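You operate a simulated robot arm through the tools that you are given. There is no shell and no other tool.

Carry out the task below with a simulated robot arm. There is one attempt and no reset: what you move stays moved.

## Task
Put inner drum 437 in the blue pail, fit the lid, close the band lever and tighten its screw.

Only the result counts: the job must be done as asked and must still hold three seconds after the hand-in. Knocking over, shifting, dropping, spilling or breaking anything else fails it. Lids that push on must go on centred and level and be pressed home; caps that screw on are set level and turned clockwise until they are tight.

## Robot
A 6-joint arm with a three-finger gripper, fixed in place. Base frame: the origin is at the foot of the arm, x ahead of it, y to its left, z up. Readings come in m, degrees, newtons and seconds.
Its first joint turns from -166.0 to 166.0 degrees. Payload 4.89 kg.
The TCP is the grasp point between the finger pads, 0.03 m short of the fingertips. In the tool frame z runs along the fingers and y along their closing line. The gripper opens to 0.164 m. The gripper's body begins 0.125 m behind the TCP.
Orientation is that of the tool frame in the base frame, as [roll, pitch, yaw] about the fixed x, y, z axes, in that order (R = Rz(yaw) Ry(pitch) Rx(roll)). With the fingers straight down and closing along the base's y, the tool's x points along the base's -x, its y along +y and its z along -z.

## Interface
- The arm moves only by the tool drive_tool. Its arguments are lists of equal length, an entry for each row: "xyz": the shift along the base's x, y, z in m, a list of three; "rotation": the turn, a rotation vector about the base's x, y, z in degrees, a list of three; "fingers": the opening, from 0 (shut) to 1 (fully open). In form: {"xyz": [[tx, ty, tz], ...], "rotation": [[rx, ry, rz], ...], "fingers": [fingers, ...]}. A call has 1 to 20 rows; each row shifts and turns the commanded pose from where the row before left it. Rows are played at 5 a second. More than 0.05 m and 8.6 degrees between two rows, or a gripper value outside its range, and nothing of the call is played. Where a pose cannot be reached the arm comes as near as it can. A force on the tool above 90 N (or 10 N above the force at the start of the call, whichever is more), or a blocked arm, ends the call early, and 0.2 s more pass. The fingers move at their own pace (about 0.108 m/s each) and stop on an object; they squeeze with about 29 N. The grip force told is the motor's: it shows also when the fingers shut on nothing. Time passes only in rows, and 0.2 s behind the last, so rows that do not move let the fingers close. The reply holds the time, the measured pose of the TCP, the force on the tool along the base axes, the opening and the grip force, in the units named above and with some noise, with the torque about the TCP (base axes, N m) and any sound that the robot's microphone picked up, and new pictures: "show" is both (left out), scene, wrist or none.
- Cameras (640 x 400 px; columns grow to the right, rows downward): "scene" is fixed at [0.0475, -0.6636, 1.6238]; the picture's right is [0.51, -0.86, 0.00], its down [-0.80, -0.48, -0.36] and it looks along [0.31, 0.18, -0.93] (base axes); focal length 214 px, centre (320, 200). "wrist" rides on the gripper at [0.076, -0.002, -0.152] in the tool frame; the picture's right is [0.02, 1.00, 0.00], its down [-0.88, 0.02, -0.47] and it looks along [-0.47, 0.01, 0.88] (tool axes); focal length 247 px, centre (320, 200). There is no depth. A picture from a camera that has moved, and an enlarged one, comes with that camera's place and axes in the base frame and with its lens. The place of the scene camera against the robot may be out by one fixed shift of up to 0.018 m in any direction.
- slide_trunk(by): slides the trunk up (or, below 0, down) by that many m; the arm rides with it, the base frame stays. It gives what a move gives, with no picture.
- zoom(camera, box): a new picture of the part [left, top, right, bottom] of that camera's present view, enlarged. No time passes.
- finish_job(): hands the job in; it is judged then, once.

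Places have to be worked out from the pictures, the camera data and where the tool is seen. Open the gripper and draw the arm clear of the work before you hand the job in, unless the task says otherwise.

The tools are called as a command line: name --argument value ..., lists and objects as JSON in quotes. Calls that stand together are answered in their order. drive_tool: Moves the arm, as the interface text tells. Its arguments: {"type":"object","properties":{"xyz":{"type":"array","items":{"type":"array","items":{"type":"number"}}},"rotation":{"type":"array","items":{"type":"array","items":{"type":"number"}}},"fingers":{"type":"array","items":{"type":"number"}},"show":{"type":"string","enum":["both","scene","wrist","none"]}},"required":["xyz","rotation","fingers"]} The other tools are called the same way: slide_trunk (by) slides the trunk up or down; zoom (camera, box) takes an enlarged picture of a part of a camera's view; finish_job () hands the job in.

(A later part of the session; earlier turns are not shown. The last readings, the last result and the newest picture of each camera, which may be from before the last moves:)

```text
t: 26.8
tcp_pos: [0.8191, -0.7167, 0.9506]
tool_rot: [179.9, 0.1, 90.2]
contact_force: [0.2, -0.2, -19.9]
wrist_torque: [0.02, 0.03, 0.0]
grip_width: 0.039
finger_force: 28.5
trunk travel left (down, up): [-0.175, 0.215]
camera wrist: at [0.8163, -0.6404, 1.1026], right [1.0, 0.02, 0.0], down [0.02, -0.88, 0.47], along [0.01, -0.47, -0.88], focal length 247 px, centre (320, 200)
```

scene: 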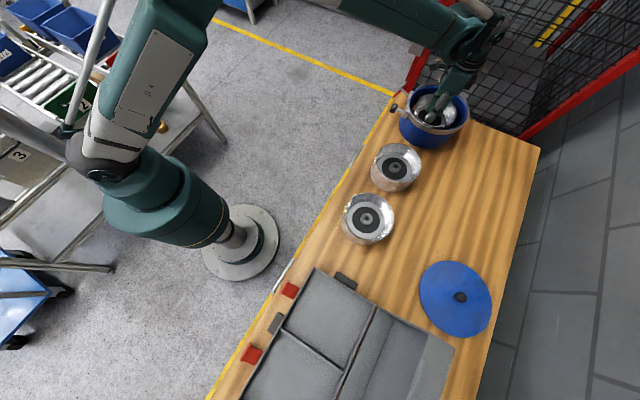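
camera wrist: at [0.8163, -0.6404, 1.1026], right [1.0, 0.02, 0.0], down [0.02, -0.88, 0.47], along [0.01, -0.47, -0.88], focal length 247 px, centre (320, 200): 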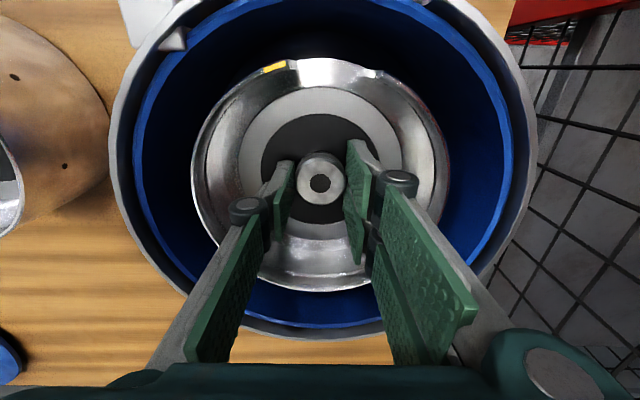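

Drum fits with clear space all round. I continue down in small steps until the pail floor carries it.

drive_tool --xyz '[[0, 0, -0.003], [0, 0, -0.003], [0, 0, 0]]' --rotation '[[0, 0, 0], [0, 0, 0], [0, 0, 0]]' --fingers '[0, 0, 0]' --show "none"

drive_tool --xyz '[[0, 0, -0.002], [0, 0, -0.002], [0, 0, 0]]' --rotation '[[0, 0, 0], [0, 0, 0], [0, 0, 0]]' --fingers '[0, 0, 0]' --show "none"

```text
t: 27.6
tcp_pos: [0.818, -0.7174, 0.9441]
tool_rot: [180.0, 0.0, 90.0]
contact_force: [0.1, 0.0, -19.3]
wrist_torque: [0.04, 0.04, 0.0]
grip_width: 0.0389
finger_force: 29.6
trunk travel left (down, up): [-0.175, 0.215]
```

```text
t: 28.4
tcp_pos: [0.8188, -0.7164, 0.9434]
tool_rot: [179.9, 0.1, 90.0]
contact_force: [12.9, -10.9, 22.9]
wrist_torque: [-0.21, -0.46, -0.07]
grip_width: 0.0391
finger_force: 28.6
trunk travel left (down, up): [-0.175, 0.215]
```

Touchdown at z≈0.943. I relieve the press and open the fingers, then rise.

drive_tool --xyz '[[0, 0, 0.002], [0, 0, 0], [0, 0, 0], [0, 0, 0], [0, 0, 0.01], [0, 0, 0.03], [0, 0, 0.04], [0, 0, 0.05], [0, 0, 0.05], [0, 0, 0]]' --rotation '[[0, 0, 0], [0, 0, 0], [0, 0, 0], [0, 0, 0], [0, 0, 0], [0, 0, 0], [0, 0, 0], [0, 0, 0], [0, 0, 0], [0, 0, 0]]' --fingers '[0, 0.2, 0.4, 0.45, 0.45, 0.45, 0.45, 0.45, 0.45, 0.45]'

```text
t: 30.6
tcp_pos: [0.8159, -0.716, 1.1248]
tool_rot: [180.0, 0.0, 90.1]
contact_force: [-0.4, 0.6, 0.5]
wrist_torque: [-0.03, -0.04, 0.0]
grip_width: 0.0737
finger_force: 0.0
trunk travel left (down, up): [-0.175, 0.215]
camera wrist: at [0.8135, -0.6399, 1.2767], right [1.0, 0.02, 0.0], down [0.02, -0.88, 0.47], along [0.01, -0.47, -0.88], focal length 247 px, centre (320, 200)
```

scene: 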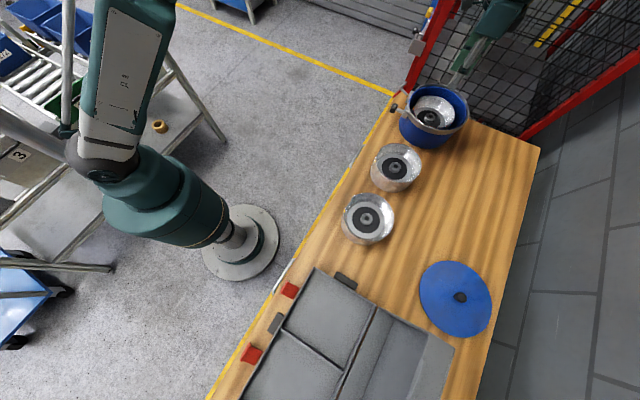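
wrist: 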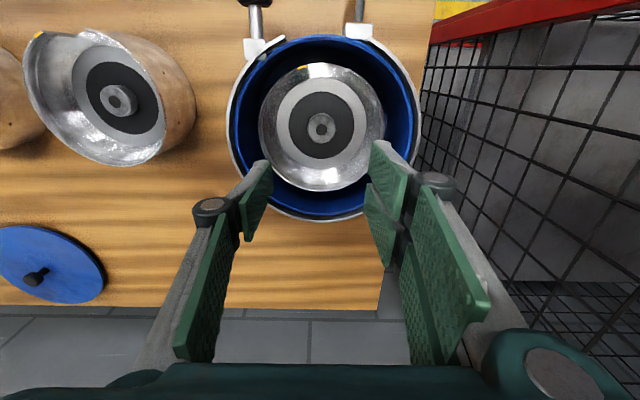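

The drum is in the pail. I zoom to check it's flat, and measure the pail rim's center again.

zoom --camera "wrist" --box '[210, 0, 440, 230]'

zoom --camera "scene" --box '[370, 60, 490, 160]'

```text
1.74 times, centred on (325, 115) of wrist
camera zoom: at [0.8135, -0.6399, 1.2767], right [1.0, 0.02, 0.0], down [0.02, -0.88, 0.47], along [0.01, -0.47, -0.88], focal length 430 px, centre (311, 348)
```

zoom: 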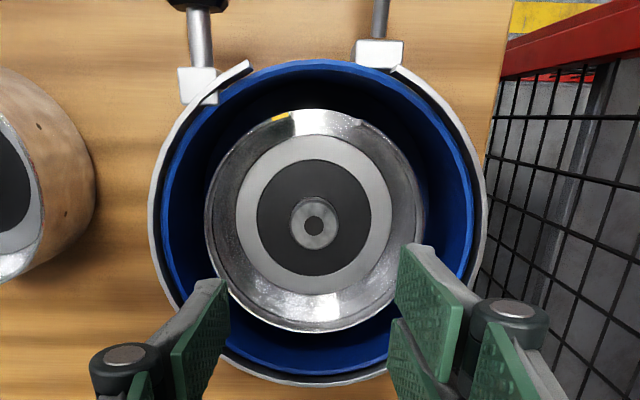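

```text
4.00 times, centred on (430, 110) of scene
camera zoom: at [0.0475, -0.6636, 1.6238], right [0.51, -0.86, 0.0], down [-0.8, -0.48, -0.36], along [0.31, 0.18, -0.93], focal length 858 px, centre (-120, 560)
```

zoom: 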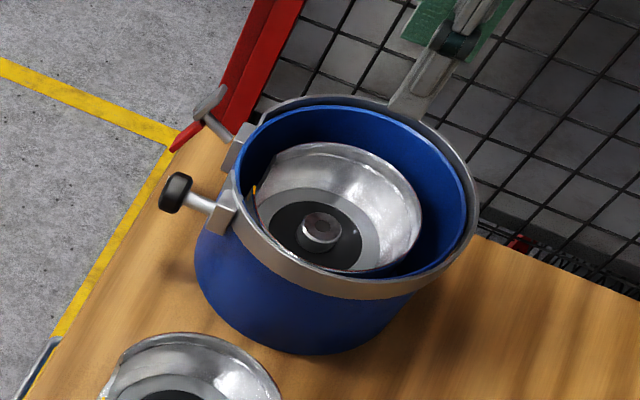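

Drum is flat and nearly centered; pail center ≈ (0.820, -0.719). The lid's knob is at about (0.229, -1.036, top 0.904); I go above it.

drive_tool --xyz '[[-0.042, -0.0229, 0.01], [-0.042, -0.0229, 0], [-0.042, -0.0229, 0], [-0.042, -0.0229, 0], [-0.042, -0.0229, 0], [-0.042, -0.0229, 0], [-0.042, -0.0229, 0], [-0.042, -0.0229, 0], [-0.042, -0.0229, 0], [-0.042, -0.0229, 0], [-0.042, -0.0229, 0], [-0.042, -0.0229, 0], [-0.042, -0.0229, 0], [-0.042, -0.0229, 0], [0, 0, 0]]' --rotation '[[0, 0, 0], [0, 0, 0], [0, 0, 0], [0, 0, 0], [0, 0, 0], [0, 0, 0], [0, 0, 0], [0, 0, 0], [0, 0, 0], [0, 0, 0], [0, 0, 0], [0, 0, 0], [0, 0, 0], [0, 0, 0], [0, 0, 0]]' --fingers '[0.45, 0.45, 0.45, 0.45, 0.45, 0.45, 0.45, 0.45, 0.45, 0.45, 0.45, 0.45, 0.45, 0.45, 0.45]'

zoom --camera "wrist" --box '[210, 0, 440, 230]'

```text
t: 33.8
tcp_pos: [0.2268, -1.0376, 1.1343]
tool_rot: [180.0, 0.0, 90.0]
contact_force: [-0.6, 0.2, -1.1]
wrist_torque: [0.09, -0.07, -0.03]
grip_width: 0.0739
finger_force: 0.1
trunk travel left (down, up): [-0.175, 0.215]
camera wrist: at [0.2248, -0.9612, 1.2852], right [1.0, 0.02, 0.0], down [0.02, -0.88, 0.47], along [0.01, -0.47, -0.88], focal length 247 px, centre (320, 200)
```

scene: 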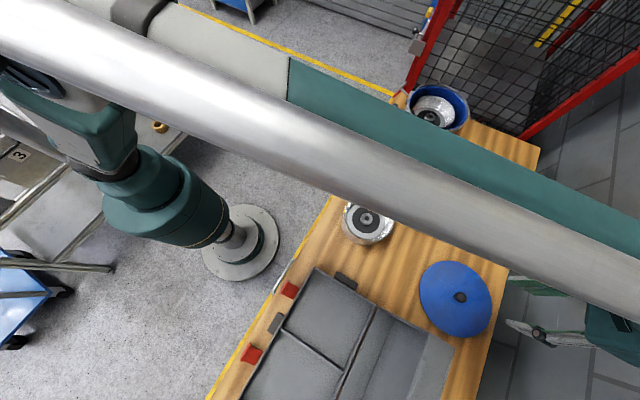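
wrist: 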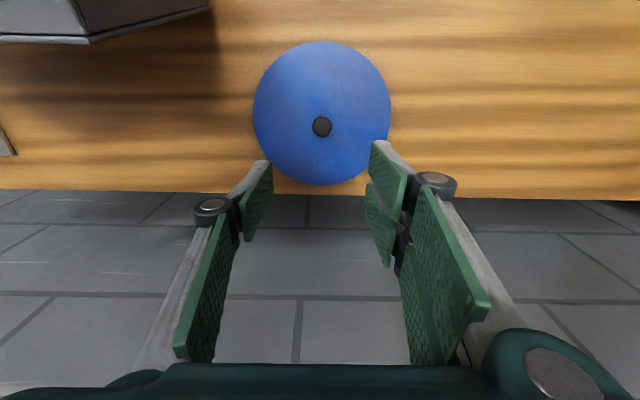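

```text
1.74 times, centred on (325, 115) of wrist
camera zoom: at [0.2248, -0.9612, 1.2852], right [1.0, 0.02, 0.0], down [0.02, -0.88, 0.47], along [0.01, -0.47, -0.88], focal length 430 px, centre (311, 348)
```

zoom: 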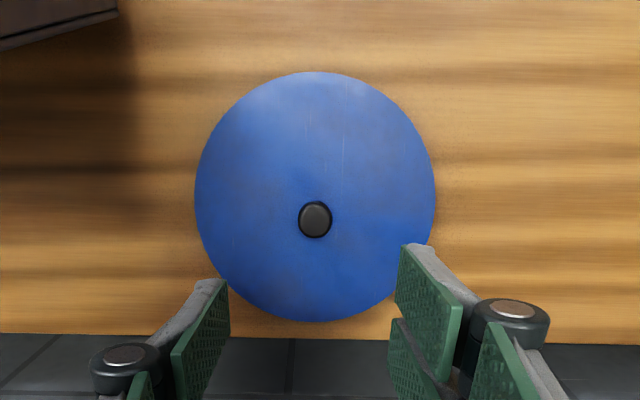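

Knob at (0.230, -1.038), lid radius ≈ 0.11 same as the pail rim. I descend over the knob with a narrower opening.

drive_tool --xyz '[[0.003, 0, -0.04], [0, 0, -0.04], [0, 0, -0.04], [0, 0, -0.04], [0, 0, -0.02], [0, 0, 0]]' --rotation '[[0, 0, 0], [0, 0, 0], [0, 0, 0], [0, 0, 0], [0, 0, 0], [0, 0, 0]]' --fingers '[0.4, 0.4, 0.4, 0.4, 0.4, 0.4]' --show "wrist"

zoom --camera "wrist" --box '[240, 110, 400, 250]'

```text
t: 35.2
tcp_pos: [0.2331, -1.0358, 0.9539]
tool_rot: [-180.0, 0.1, 90.1]
contact_force: [0.3, -1.2, -0.2]
wrist_torque: [0.03, 0.01, -0.02]
grip_width: 0.0654
finger_force: 0.0
trunk travel left (down, up): [-0.175, 0.215]
camera wrist: at [0.2299, -0.9601, 1.1054], right [1.0, 0.02, 0.0], down [0.02, -0.88, 0.47], along [0.01, -0.47, -0.88], focal length 247 px, centre (320, 200)
```

wrist: 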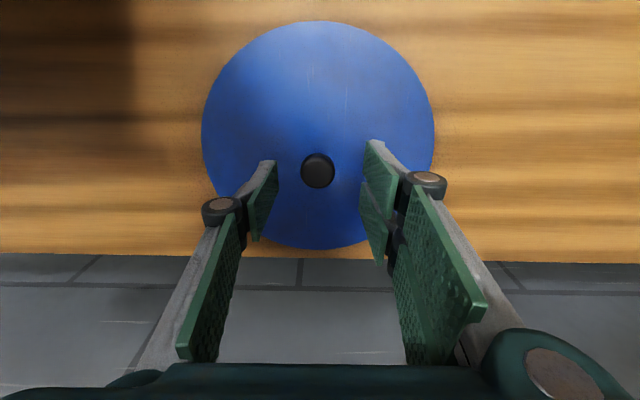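

```text
2.86 times, centred on (320, 180) of wrist
camera zoom: at [0.2299, -0.9601, 1.1054], right [1.0, 0.02, 0.0], down [0.02, -0.88, 0.47], along [0.01, -0.47, -0.88], focal length 706 px, centre (320, 257)
```

zoom: 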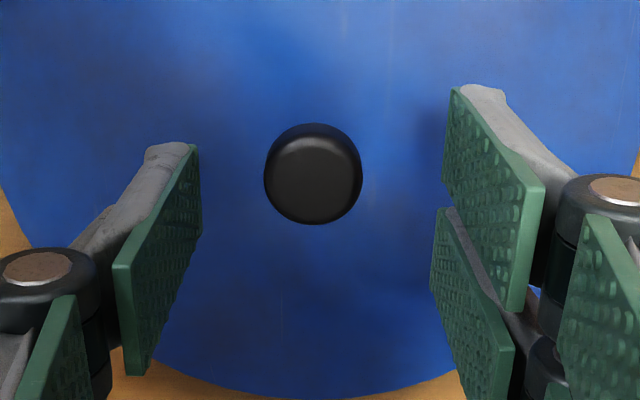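

The knob is ~2.5 mm to the left of the finger midpoint; I correct and go down around it.

drive_tool --xyz '[[-0.0025, -0.001, -0.015], [0, 0, -0.015], [0, 0, -0.008], [0, 0, 0]]' --rotation '[[0, 0, 0], [0, 0, 0], [0, 0, 0], [0, 0, 0]]' --fingers '[0.4, 0.4, 0.4, 0.4]' --show "wrist"

zoom --camera "wrist" --box '[240, 110, 400, 250]'

```text
t: 36.2
tcp_pos: [0.2308, -1.0389, 0.9152]
tool_rot: [179.9, 0.0, 90.0]
contact_force: [-0.1, 0.5, -0.5]
wrist_torque: [-0.02, 0.03, -0.01]
grip_width: 0.0655
finger_force: 0.1
trunk travel left (down, up): [-0.175, 0.215]
camera wrist: at [0.228, -0.9615, 1.067], right [1.0, 0.02, 0.0], down [0.02, -0.88, 0.47], along [0.01, -0.47, -0.88], focal length 247 px, centre (320, 200)
```

wrist: 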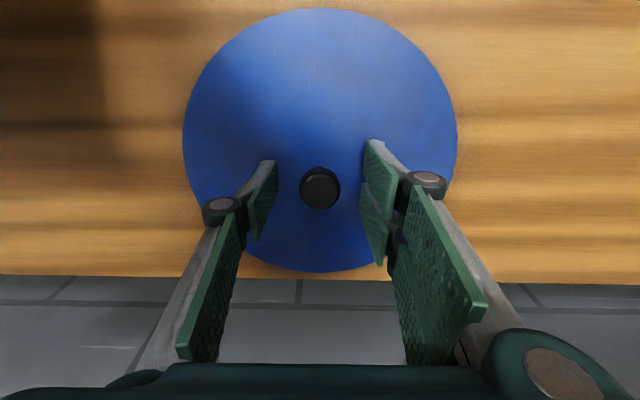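

```text
2.86 times, centred on (320, 180) of wrist
camera zoom: at [0.228, -0.9615, 1.067], right [1.0, 0.02, 0.0], down [0.02, -0.88, 0.47], along [0.01, -0.47, -0.88], focal length 706 px, centre (320, 257)
```

zoom: 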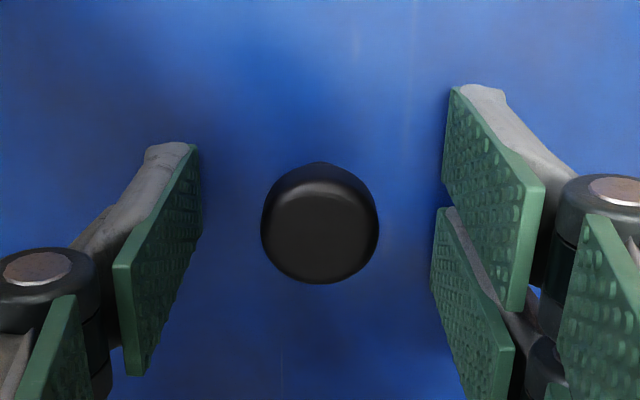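

The knob is centered between the pads; I close on it.

drive_tool --xyz '[[0, 0, 0], [0, 0, 0], [0, 0, 0], [0, 0, 0], [0, 0, 0]]' --rotation '[[0, 0, 0], [0, 0, 0], [0, 0, 0], [0, 0, 0], [0, 0, 0]]' --fingers '[0.3, 0.2, 0.1, 0, 0]' --show "wrist"

drive_tool --xyz '[[0, 0, 0.004], [0, 0, 0.006], [0, 0, 0.01], [0, 0, 0.02], [0, 0, 0]]' --rotation '[[0, 0, 0], [0, 0, 0], [0, 0, 0], [0, 0, 0], [0, 0, 0]]' --fingers '[0, 0, 0, 0, 0]'

zoom --camera "scene" --box '[400, 220, 540, 360]'

```text
t: 37.4
tcp_pos: [0.2306, -1.0383, 0.9143]
tool_rot: [-179.9, 0.0, 90.1]
contact_force: [-1.8, 0.0, 0.2]
wrist_torque: [0.0, 0.02, 0.01]
grip_width: 0.0281
finger_force: 28.8
trunk travel left (down, up): [-0.175, 0.215]
camera wrist: at [0.228, -0.9613, 1.0671], right [1.0, 0.02, 0.0], down [0.02, -0.88, 0.47], along [0.01, -0.47, -0.88], focal length 247 px, centre (320, 200)
```

wrist: 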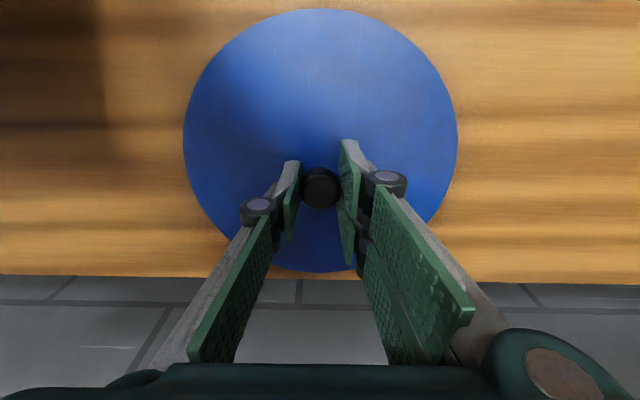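

```text
t: 38.6
tcp_pos: [0.2307, -1.0394, 0.9553]
tool_rot: [-180.0, -0.1, 90.1]
contact_force: [-0.1, -0.4, -2.9]
wrist_torque: [-0.01, -0.02, -0.02]
grip_width: 0.0281
finger_force: 28.9
trunk travel left (down, up): [-0.175, 0.215]
camera wrist: at [0.2278, -0.962, 1.1074], right [1.0, 0.02, 0.0], down [0.02, -0.88, 0.47], along [0.01, -0.47, -0.88], focal length 247 px, centre (320, 200)
```

scene: 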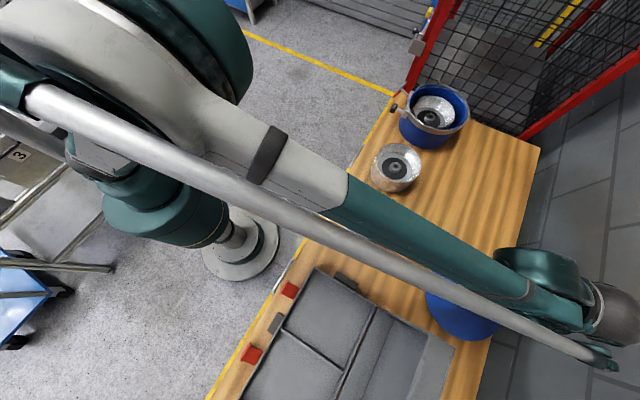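
wrist: 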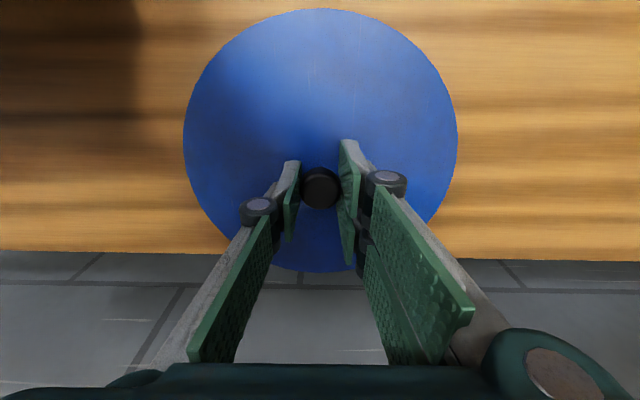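

```text
2.86 times, centred on (470, 290) of scene
camera zoom: at [0.0475, -0.6636, 1.6238], right [0.51, -0.86, 0.0], down [-0.8, -0.48, -0.36], along [0.31, 0.18, -0.93], focal length 613 px, centre (-109, -57)
```

zoom: 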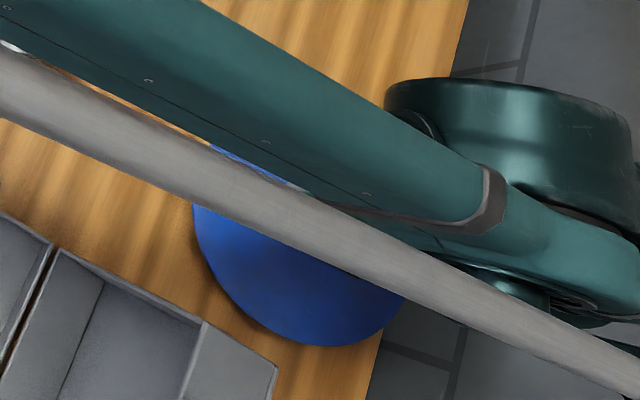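

The lid is held level. I lift it to z≈1.11 and carry it over the pail.

drive_tool --xyz '[[0, 0, 0.035], [0, 0, 0.04], [0, 0, 0.04], [0, 0, 0.04], [0.0393, 0.02127, 0], [0.0393, 0.02127, 0], [0.0393, 0.02127, 0], [0.0393, 0.02127, 0], [0.0393, 0.02127, 0], [0.0393, 0.02127, 0], [0.0393, 0.02127, 0], [0.0393, 0.02127, 0], [0.0393, 0.02127, 0], [0.0393, 0.02127, 0], [0.0393, 0.02127, 0], [0.0393, 0.02127, 0], [0.0393, 0.02127, 0], [0.0393, 0.02127, 0], [0.0393, 0.02127, 0], [0, 0, 0]]' --rotation '[[0, 0, 0], [0, 0, 0], [0, 0, 0], [0, 0, 0], [0, 0, 0], [0, 0, 0], [0, 0, 0], [0, 0, 0], [0, 0, 0], [0, 0, 0], [0, 0, 0], [0, 0, 0], [0, 0, 0], [0, 0, 0], [0, 0, 0], [0, 0, 0], [0, 0, 0], [0, 0, 0], [0, 0, 0], [0, 0, 0]]' --fingers '[0, 0, 0, 0, 0, 0, 0, 0, 0, 0, 0, 0, 0, 0, 0, 0, 0, 0, 0, 0]'

zoom --camera "scene" --box '[370, 40, 510, 160]'

zoom --camera "wrist" --box '[160, 0, 480, 280]'

```text
t: 42.8
tcp_pos: [0.8203, -0.7173, 1.11]
tool_rot: [180.0, 0.0, 90.2]
contact_force: [2.3, 1.7, -3.4]
wrist_torque: [-0.03, 0.16, 0.02]
grip_width: 0.0283
finger_force: 28.5
trunk travel left (down, up): [-0.175, 0.215]
camera wrist: at [0.8175, -0.6409, 1.2623], right [1.0, 0.02, 0.0], down [0.02, -0.88, 0.47], along [0.01, -0.47, -0.88], focal length 247 px, centre (320, 200)
```

scene: 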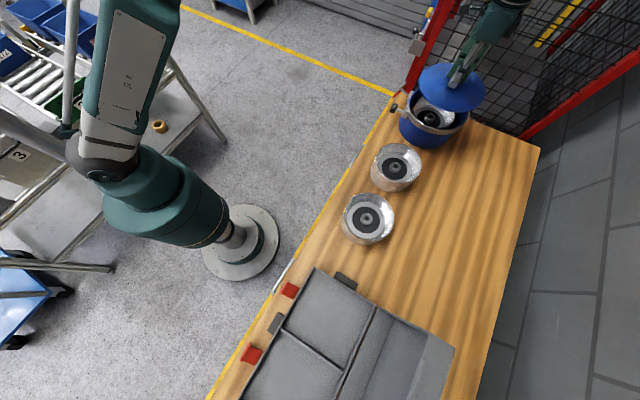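
wrist: 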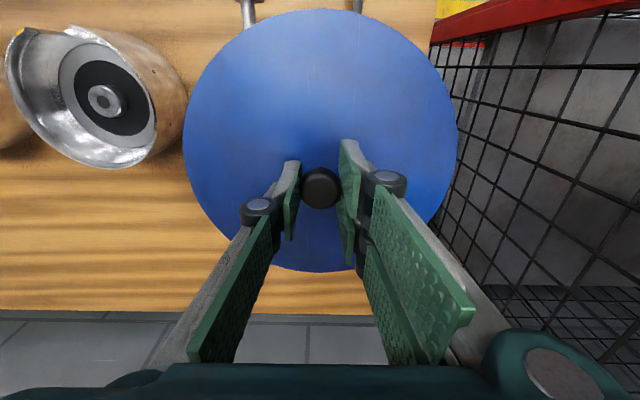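

```text
3.33 times, centred on (440, 100) of scene
camera zoom: at [0.0475, -0.6636, 1.6238], right [0.51, -0.86, 0.0], down [-0.8, -0.48, -0.36], along [0.31, 0.18, -0.93], focal length 715 px, centre (-80, 533)
```

zoom: 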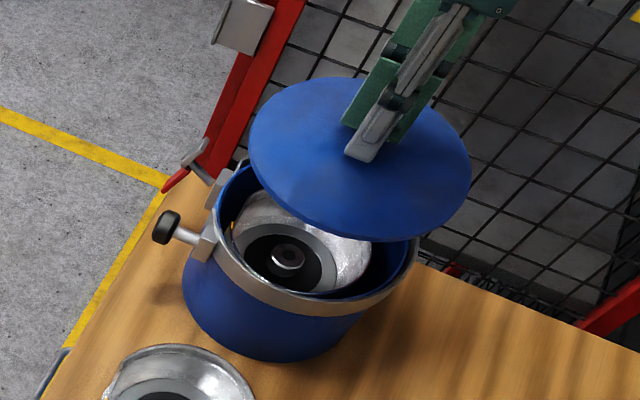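

```text
1.43 times, centred on (320, 140) of wrist
camera zoom: at [0.8175, -0.6409, 1.2623], right [1.0, 0.02, 0.0], down [0.02, -0.88, 0.47], along [0.01, -0.47, -0.88], focal length 353 px, centre (320, 286)
```

zoom: 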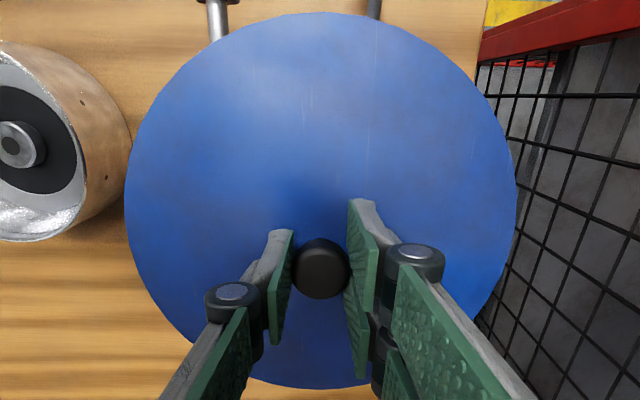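

The lid hangs level over the pail. I lower to just above the rim and check the alignment.

drive_tool --xyz '[[0, -0.002, -0.02], [0, 0, -0.02], [0, 0, -0.02], [0, 0, -0.01], [0, 0, 0]]' --rotation '[[0, 0, 0], [0, 0, 0], [0, 0, 0], [0, 0, 0], [0, 0, 0]]' --fingers '[0, 0, 0, 0, 0]'

zoom --camera "scene" --box '[370, 40, 510, 160]'

zoom --camera "wrist" --box '[160, 0, 480, 280]'

```text
t: 44.0
tcp_pos: [0.8187, -0.7202, 1.0407]
tool_rot: [-179.9, 0.0, 90.1]
contact_force: [0.2, -1.2, -3.4]
wrist_torque: [0.04, -0.01, 0.0]
grip_width: 0.0279
finger_force: 29.0
trunk travel left (down, up): [-0.175, 0.215]
camera wrist: at [0.8172, -0.6444, 1.1924], right [1.0, 0.02, 0.0], down [0.02, -0.88, 0.47], along [0.01, -0.47, -0.88], focal length 247 px, centre (320, 200)
```

scene: 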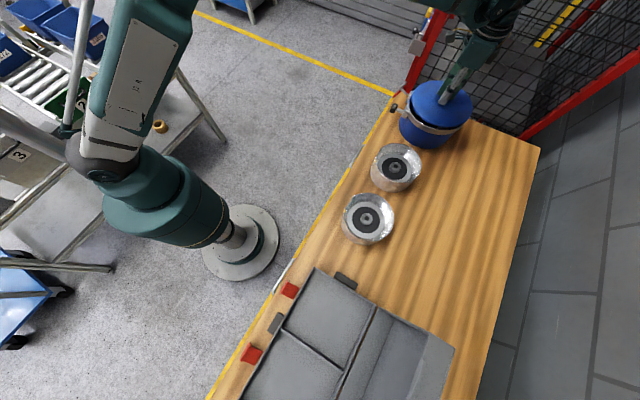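
wrist: 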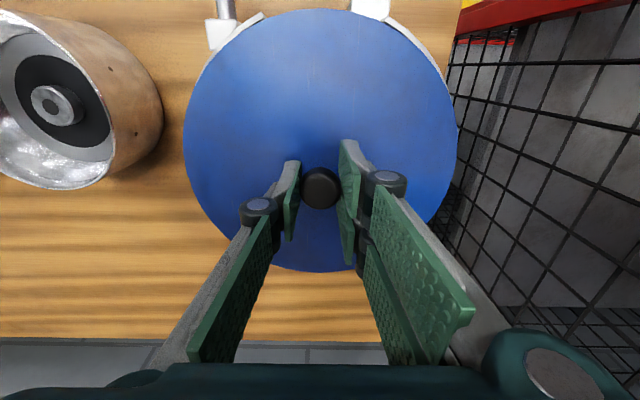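

```text
3.33 times, centred on (440, 100) of scene
camera zoom: at [0.0475, -0.6636, 1.6238], right [0.51, -0.86, 0.0], down [-0.8, -0.48, -0.36], along [0.31, 0.18, -0.93], focal length 715 px, centre (-80, 533)
```

zoom: 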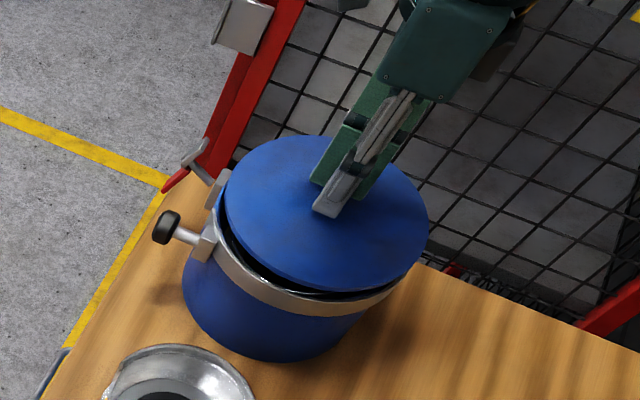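

```text
1.43 times, centred on (320, 140) of wrist
camera zoom: at [0.8172, -0.6444, 1.1924], right [1.0, 0.02, 0.0], down [0.02, -0.88, 0.47], along [0.01, -0.47, -0.88], focal length 353 px, centre (320, 286)
```

zoom: 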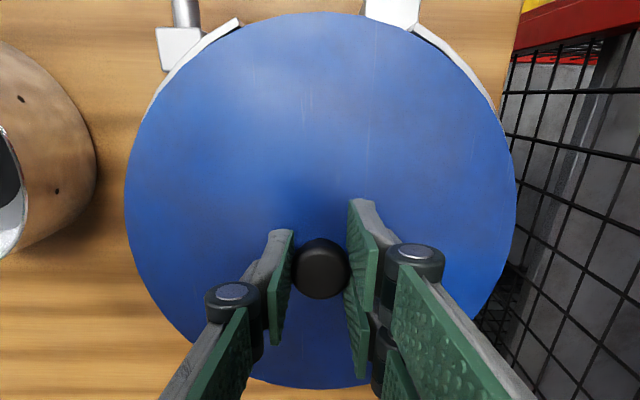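

Still about 3 cm above the rim; lowering nearly to contact.

drive_tool --xyz '[[0.0005, 0.0005, -0.01], [0, 0, -0.008], [0, 0, 0]]' --rotation '[[0, 0, 0], [0, 0, 0], [0, 0, 0]]' --fingers '[0, 0, 0]'

zoom --camera "scene" --box '[370, 60, 490, 160]'

zoom --camera "wrist" --box '[160, 0, 480, 280]'

```text
t: 44.8
tcp_pos: [0.8205, -0.7209, 1.0229]
tool_rot: [179.9, 0.0, 90.1]
contact_force: [-0.1, 0.0, -2.7]
wrist_torque: [0.04, 0.0, -0.01]
grip_width: 0.0281
finger_force: 29.1
trunk travel left (down, up): [-0.175, 0.215]
camera wrist: at [0.8178, -0.6438, 1.1745], right [1.0, 0.02, 0.0], down [0.02, -0.88, 0.47], along [0.01, -0.47, -0.88], focal length 247 px, centre (320, 200)
```

scene: 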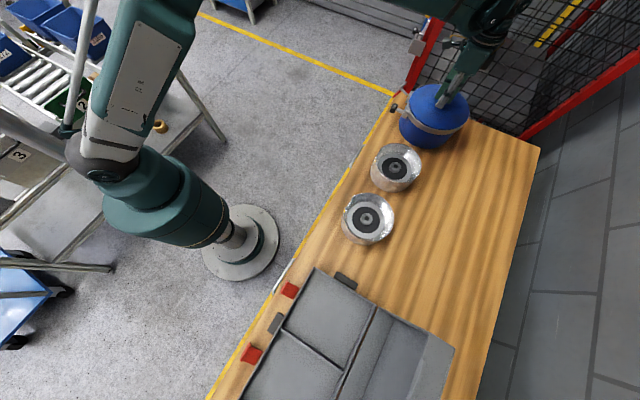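
wrist: 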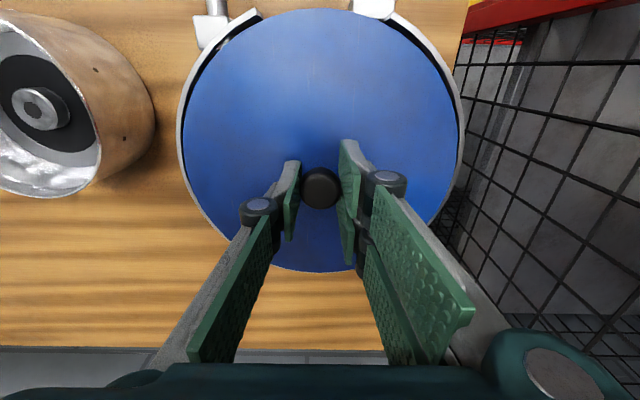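

```text
4.00 times, centred on (430, 110) of scene
camera zoom: at [0.0475, -0.6636, 1.6238], right [0.51, -0.86, 0.0], down [-0.8, -0.48, -0.36], along [0.31, 0.18, -0.93], focal length 858 px, centre (-120, 560)
```

zoom: 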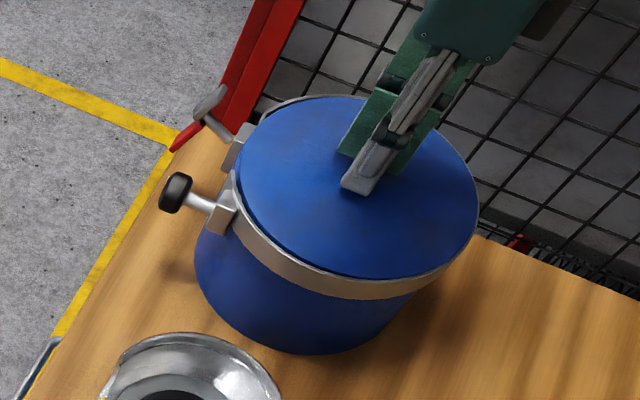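

```text
1.43 times, centred on (320, 140) of wrist
camera zoom: at [0.8178, -0.6438, 1.1745], right [1.0, 0.02, 0.0], down [0.02, -0.88, 0.47], along [0.01, -0.47, -0.88], focal length 353 px, centre (320, 286)
```

zoom: 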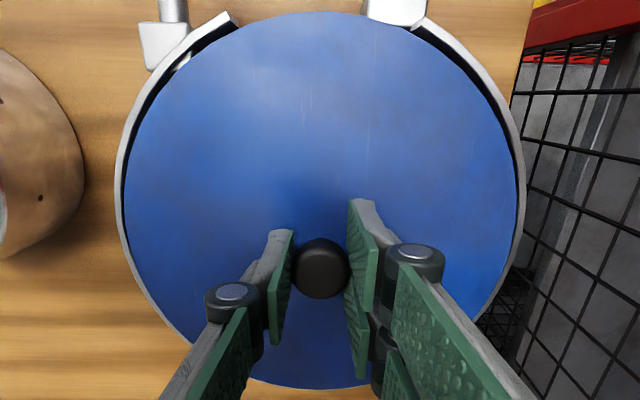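

The lid is centred inside the band ring. I lower in small steps until it seats.

drive_tool --xyz '[[0, 0.001, -0.004], [0, 0, -0.003], [0, 0, 0]]' --rotation '[[0, 0, 0], [0, 0, 0], [0, 0, 0]]' --fingers '[0, 0, 0]' --show "none"

drive_tool --xyz '[[0, 0, -0.003], [0, 0, 0]]' --rotation '[[0, 0, 0], [0, 0, 0]]' --fingers '[0, 0]' --show "wrist"

zoom --camera "wrist" --box '[160, 0, 480, 280]'

```text
t: 45.6
tcp_pos: [0.8198, -0.7191, 1.0169]
tool_rot: [-180.0, 0.0, 90.1]
contact_force: [6.6, -7.3, 20.7]
wrist_torque: [-0.13, -0.09, -0.01]
grip_width: 0.0276
finger_force: 28.5
trunk travel left (down, up): [-0.175, 0.215]
```

```text
t: 46.2
tcp_pos: [0.8204, -0.7184, 1.0128]
tool_rot: [-179.9, 0.0, 90.1]
contact_force: [3.4, -5.9, 19.4]
wrist_torque: [-0.16, -0.05, 0.02]
grip_width: 0.0278
finger_force: 29.0
trunk travel left (down, up): [-0.175, 0.215]
camera wrist: at [0.8172, -0.642, 1.1653], right [1.0, 0.02, 0.0], down [0.02, -0.88, 0.47], along [0.01, -0.47, -0.88], focal length 247 px, centre (320, 200)
```

wrist: 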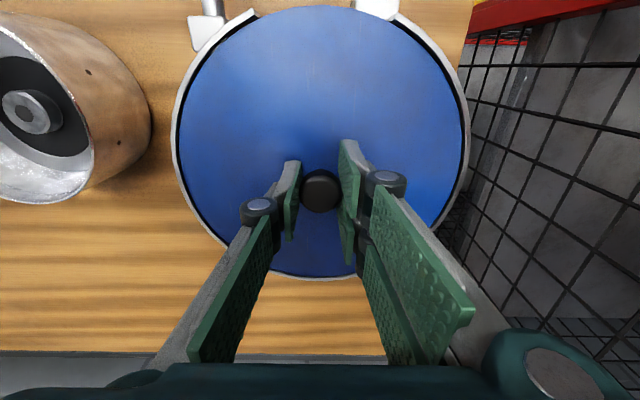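

```text
1.43 times, centred on (320, 140) of wrist
camera zoom: at [0.8172, -0.642, 1.1653], right [1.0, 0.02, 0.0], down [0.02, -0.88, 0.47], along [0.01, -0.47, -0.88], focal length 353 px, centre (320, 286)
```

zoom: 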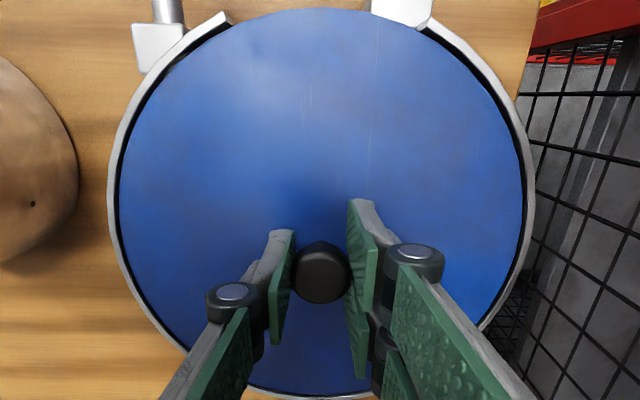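

The lid touched the rim and the knob slid a little in the grip; it sits inside the ring all round. I release, rise, close the fingers, and will press on the knob from above.

drive_tool --xyz '[[0, 0, 0.001], [0, 0, 0], [0, 0, 0], [0, 0, 0.03], [0, 0, 0.04], [0, 0, 0.03], [0, 0, 0]]' --rotation '[[0, 0, 0], [0, 0, 0], [0, 0, 0], [0, 0, 0], [0, 0, 0], [0, 0, 0], [0, 0, 0]]' --fingers '[0, 0.3, 0.45, 0.45, 0.45, 0.3, 0.1]'

zoom --camera "wrist" --box '[160, 0, 480, 280]'

zoom --camera "scene" --box '[370, 60, 490, 160]'

```text
t: 47.8
tcp_pos: [0.8207, -0.7179, 1.1153]
tool_rot: [-180.0, 0.0, 90.2]
contact_force: [-0.2, -0.8, 0.6]
wrist_torque: [-0.06, -0.05, 0.02]
grip_width: 0.0167
finger_force: 0.2
trunk travel left (down, up): [-0.175, 0.215]
camera wrist: at [0.8185, -0.6419, 1.2666], right [1.0, 0.02, 0.0], down [0.02, -0.88, 0.47], along [0.01, -0.47, -0.88], focal length 247 px, centre (320, 200)
```

scene: 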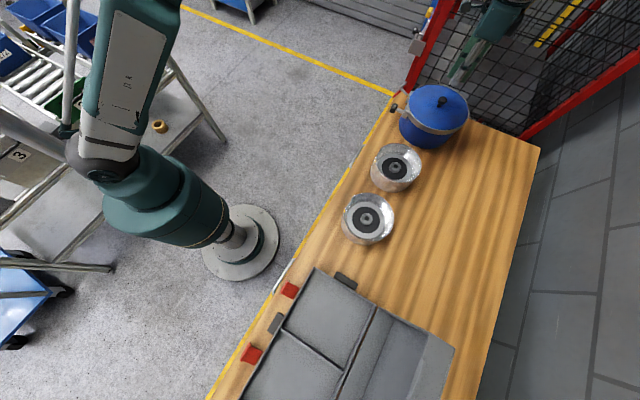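
wrist: 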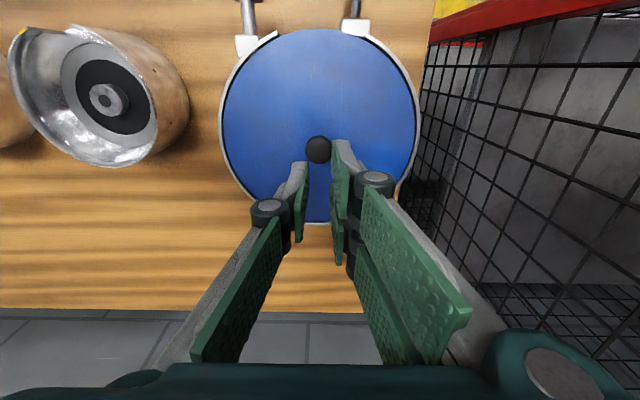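

```text
1.43 times, centred on (320, 140) of wrist
camera zoom: at [0.8185, -0.6419, 1.2666], right [1.0, 0.02, 0.0], down [0.02, -0.88, 0.47], along [0.01, -0.47, -0.88], focal length 353 px, centre (320, 286)
```

zoom: 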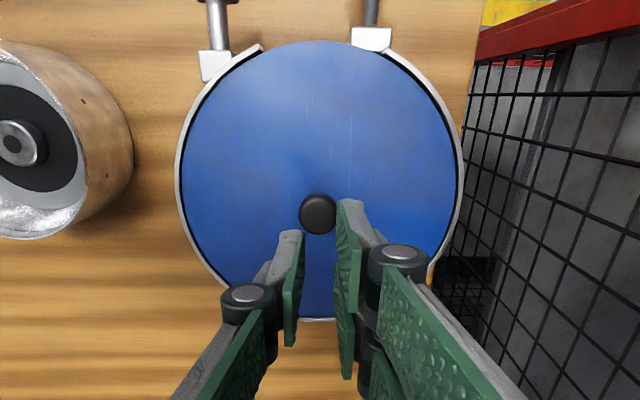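

```text
4.00 times, centred on (430, 110) of scene
camera zoom: at [0.0475, -0.6636, 1.6238], right [0.51, -0.86, 0.0], down [-0.8, -0.48, -0.36], along [0.31, 0.18, -0.93], focal length 858 px, centre (-120, 560)
```

zoom: 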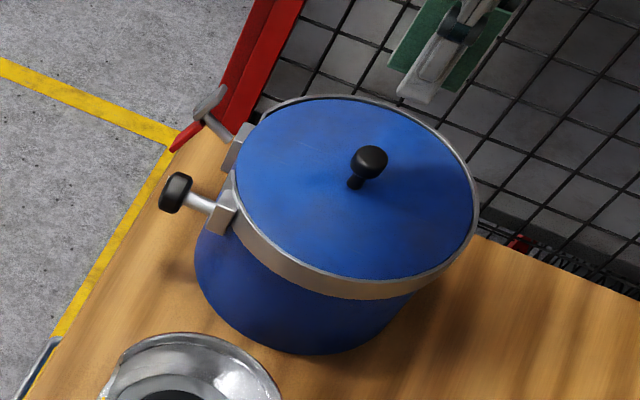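

Lid lies evenly in the ring. I close the fingers and press down on the knob.

drive_tool --xyz '[[-0.0015, 0, -0.02], [0, 0, -0.02], [0, 0, -0.02], [0, 0, -0.004], [0, 0, -0.003], [0, 0, 0]]' --rotation '[[0, 0, 0], [0, 0, 0], [0, 0, 0], [0, 0, 0], [0, 0, 0], [0, 0, 0]]' --fingers '[0, 0, 0, 0, 0, 0]' --show "wrist"

drive_tool --xyz '[[0, 0, -0.003], [0, 0, -0.003], [0, 0, 0]]' --rotation '[[0, 0, 0], [0, 0, 0], [0, 0, 0]]' --fingers '[0, 0, 0]' --show "none"

```text
t: 49.2
tcp_pos: [0.8192, -0.718, 1.0468]
tool_rot: [-180.0, 0.0, 90.0]
contact_force: [0.3, 0.2, 0.3]
wrist_torque: [0.01, -0.03, -0.02]
grip_width: 0.0
finger_force: 29.2
trunk travel left (down, up): [-0.175, 0.215]
camera wrist: at [0.8166, -0.6422, 1.1983], right [1.0, 0.02, 0.0], down [0.02, -0.88, 0.47], along [0.01, -0.47, -0.88], focal length 247 px, centre (320, 200)
```

wrist: 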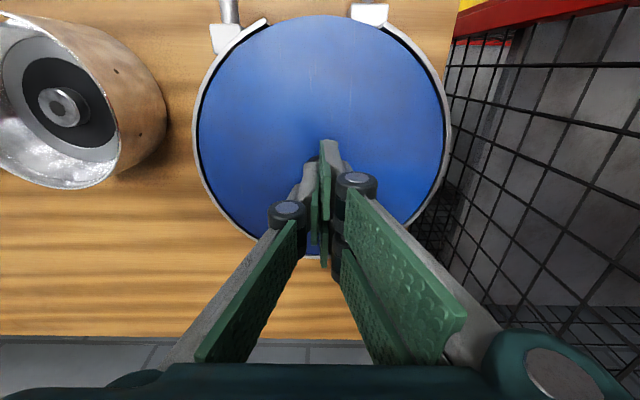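

```text
t: 50.0
tcp_pos: [0.8195, -0.7181, 1.0414]
tool_rot: [179.8, 0.1, 90.1]
contact_force: [9.0, -8.2, 28.3]
wrist_torque: [-0.19, -0.26, -0.04]
grip_width: 0.006
finger_force: 29.4
trunk travel left (down, up): [-0.175, 0.215]
```

Contact with 28 N; pressing harder in small steps.

drive_tool --xyz '[[0, 0, -0.002], [0, 0, -0.002], [0, 0, 0]]' --rotation '[[0, 0, 0], [0, 0, 0], [0, 0, 0]]' --fingers '[0, 0, 0]'

zoom --camera "scene" --box '[370, 60, 490, 160]'

zoom --camera "wrist" --box '[160, 0, 480, 280]'

```text
t: 50.7
tcp_pos: [0.8174, -0.7166, 1.0411]
tool_rot: [179.9, 0.2, 90.2]
contact_force: [-6.5, 4.2, 40.1]
wrist_torque: [0.17, 0.11, 0.06]
grip_width: 0.0059
finger_force: 28.8
trunk travel left (down, up): [-0.175, 0.215]
stopped in row 3: the force on the tool passed its limit at 105 N (the readings are from after the stop); the commanded pose is now the measured one
camera wrist: at [0.8147, -0.6407, 1.1941], right [1.0, 0.02, 0.0], down [0.02, -0.88, 0.48], along [0.01, -0.48, -0.88], focal length 247 px, centre (320, 200)
```

scene: 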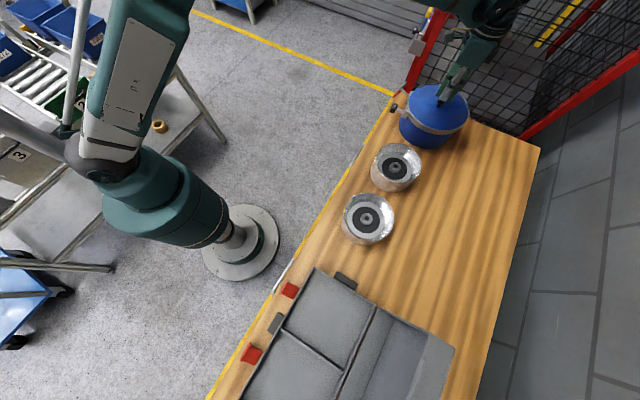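
wrist: 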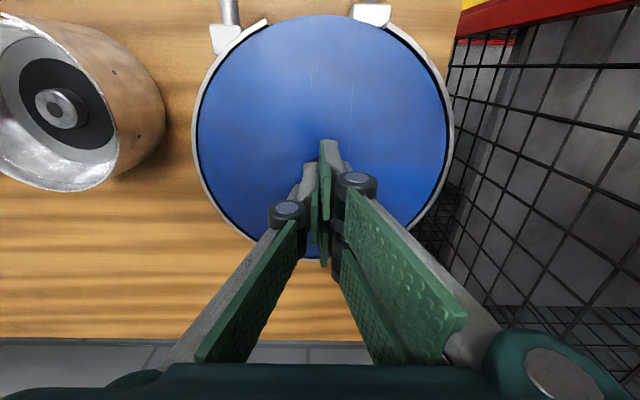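

```text
4.00 times, centred on (430, 110) of scene
camera zoom: at [0.0475, -0.6636, 1.6238], right [0.51, -0.86, 0.0], down [-0.8, -0.48, -0.36], along [0.31, 0.18, -0.93], focal length 858 px, centre (-120, 560)
```

zoom: 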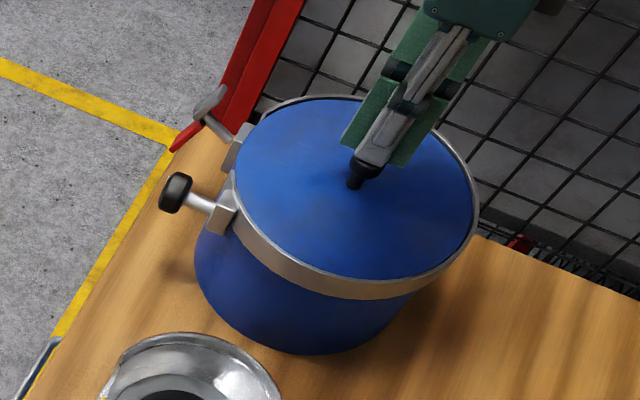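

```text
1.43 times, centred on (320, 140) of wrist
camera zoom: at [0.8147, -0.6407, 1.1941], right [1.0, 0.02, 0.0], down [0.02, -0.88, 0.48], along [0.01, -0.48, -0.88], focal length 353 px, centre (320, 286)
```

zoom: 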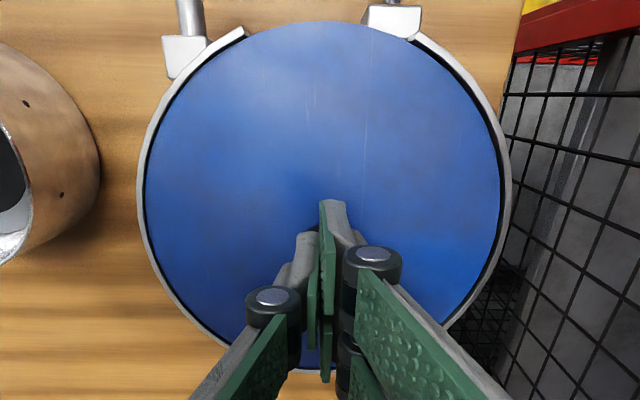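

Pressed home at 105 N with no further travel. I rise, back off toward the robot side and turn the tool 180° so the camera will be on top when I tilt the tool horizontal for the lever and the screw.

drive_tool --xyz '[[0, 0, 0.03], [0, 0, 0.04], [0, 0, 0.04], [0, 0.025, 0], [0, 0.025, 0], [0, 0.025, 0], [0, 0.025, 0], [0, 0.025, 0], [0, 0.025, 0], [0, 0.025, 0], [0, 0.025, 0], [0, 0.025, 0], [0, 0.025, 0], [0, 0.025, 0], [0, 0.025, 0], [0, 0.025, 0], [0, 0.025, 0], [0, 0.025, 0], [0, 0.025, 0], [0, 0.02, 0]]' --rotation '[[0, 0, 0], [0, 0, 0], [0, 0, 8.4], [0, 0, 8.4], [0, 0, 8.4], [0, 0, 8.4], [0, 0, 8.4], [0, 0, 8.4], [0, 0, 8.4], [0, 0, 8.4], [0, 0, 8.4], [0, 0, 8.4], [0, 0, 8.4], [0, 0, 8.4], [0, 0, 8.4], [0, 0, 8.4], [0, 0, 8.4], [0, 0, 8.4], [0, 0, 8.4], [0, 0, 8.4]]' --fingers '[0, 0, 0.2, 0.4, 0.4, 0.4, 0.4, 0.4, 0.4, 0.4, 0.4, 0.4, 0.4, 0.4, 0.4, 0.4, 0.4, 0.4, 0.4, 0.4]'

```text
t: 54.9
tcp_pos: [0.8172, -0.2999, 1.1476]
tool_rot: [179.9, 0.0, -118.6]
contact_force: [0.0, -1.1, -0.5]
wrist_torque: [0.14, 0.01, 0.01]
grip_width: 0.0658
finger_force: 0.0
trunk travel left (down, up): [-0.175, 0.215]
camera wrist: at [0.7821, -0.3676, 1.3004], right [-0.89, 0.46, 0.0], down [0.41, 0.78, 0.47], along [0.22, 0.42, -0.88], focal length 247 px, centre (320, 200)
```

scene: 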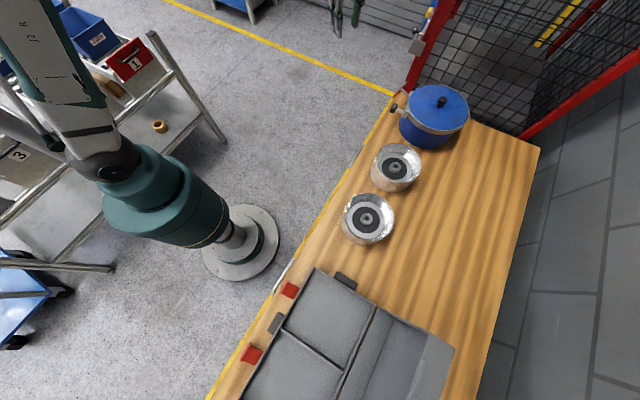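
wrist: 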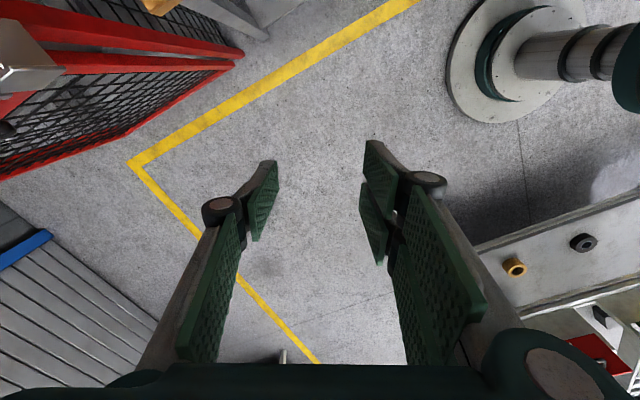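

I finish the yaw turn and tilt the tool to point along -y, then lower toward the band's height.

drive_tool --xyz '[[0, 0, 0], [0, 0, 0], [0, 0, 0], [0, 0, 0], [0, 0, 0], [0, 0, 0], [0, 0, 0], [0, 0, 0], [0, 0, 0], [0, 0, -0.01], [0, 0, -0.02], [0, 0, -0.02], [0, 0, -0.02], [0, 0, -0.02], [0, 0, -0.02]]' --rotation '[[0, 0, 7.15], [0, 0, 7.15], [0, 0, 7.15], [0, 0, 7.15], [-8.2, 0, 0], [-8.2, 0, 0], [-8.2, 0, 0], [-8.2, 0, 0], [-8.2, 0, 0], [-8.2, 0, 0], [-8.2, 0, 0], [-8.2, 0, 0], [-8.2, 0, 0], [-8.2, 0, 0], [-8.0, 0, 0]]' --fingers '[0.6, 0.6, 0.6, 0.6, 0.6, 0.6, 0.6, 0.6, 0.6, 0.6, 0.6, 0.6, 0.6, 0.6, 0.6]'

zoom --camera "wrist" --box '[220, 100, 420, 260]'

```text
t: 58.1
tcp_pos: [0.8183, -0.2983, 1.0389]
tool_rot: [-72.5, -89.8, 162.5]
contact_force: [-1.5, 0.8, 1.3]
wrist_torque: [0.19, -0.02, 0.26]
grip_width: 0.0984
finger_force: 0.1
trunk travel left (down, up): [-0.175, 0.215]
camera wrist: at [0.8186, -0.1457, 1.1155], right [-1.0, 0.0, 0.02], down [-0.02, 0.47, -0.88], along [-0.01, -0.88, -0.47], focal length 247 px, centre (320, 200)
```

scene: 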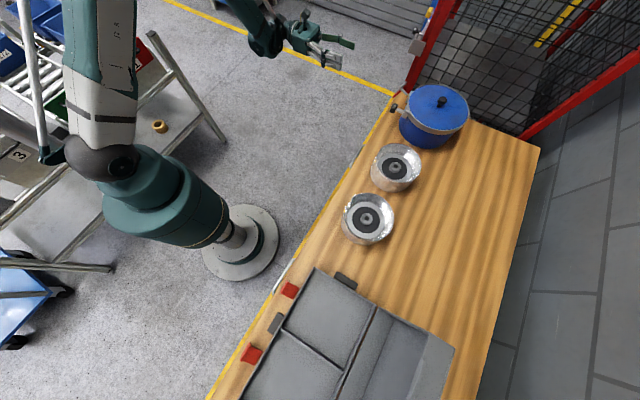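
wrist: 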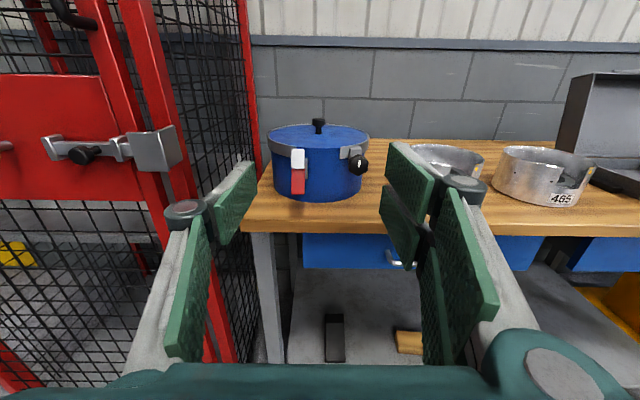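

```text
2.50 times, centred on (320, 180) of wrist
camera zoom: at [0.8186, -0.1457, 1.1155], right [-1.0, 0.0, 0.02], down [-0.02, 0.47, -0.88], along [-0.01, -0.88, -0.47], focal length 617 px, centre (320, 250)
```

zoom: 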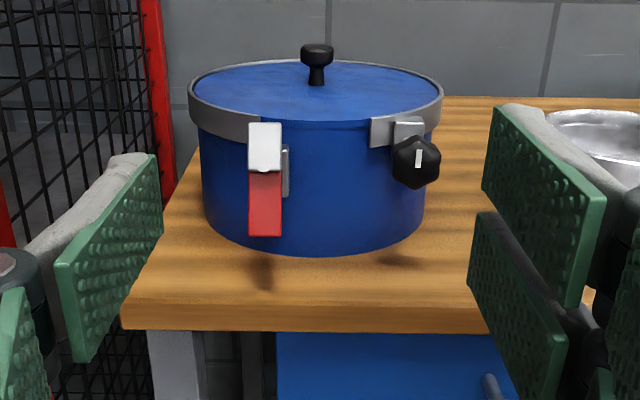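

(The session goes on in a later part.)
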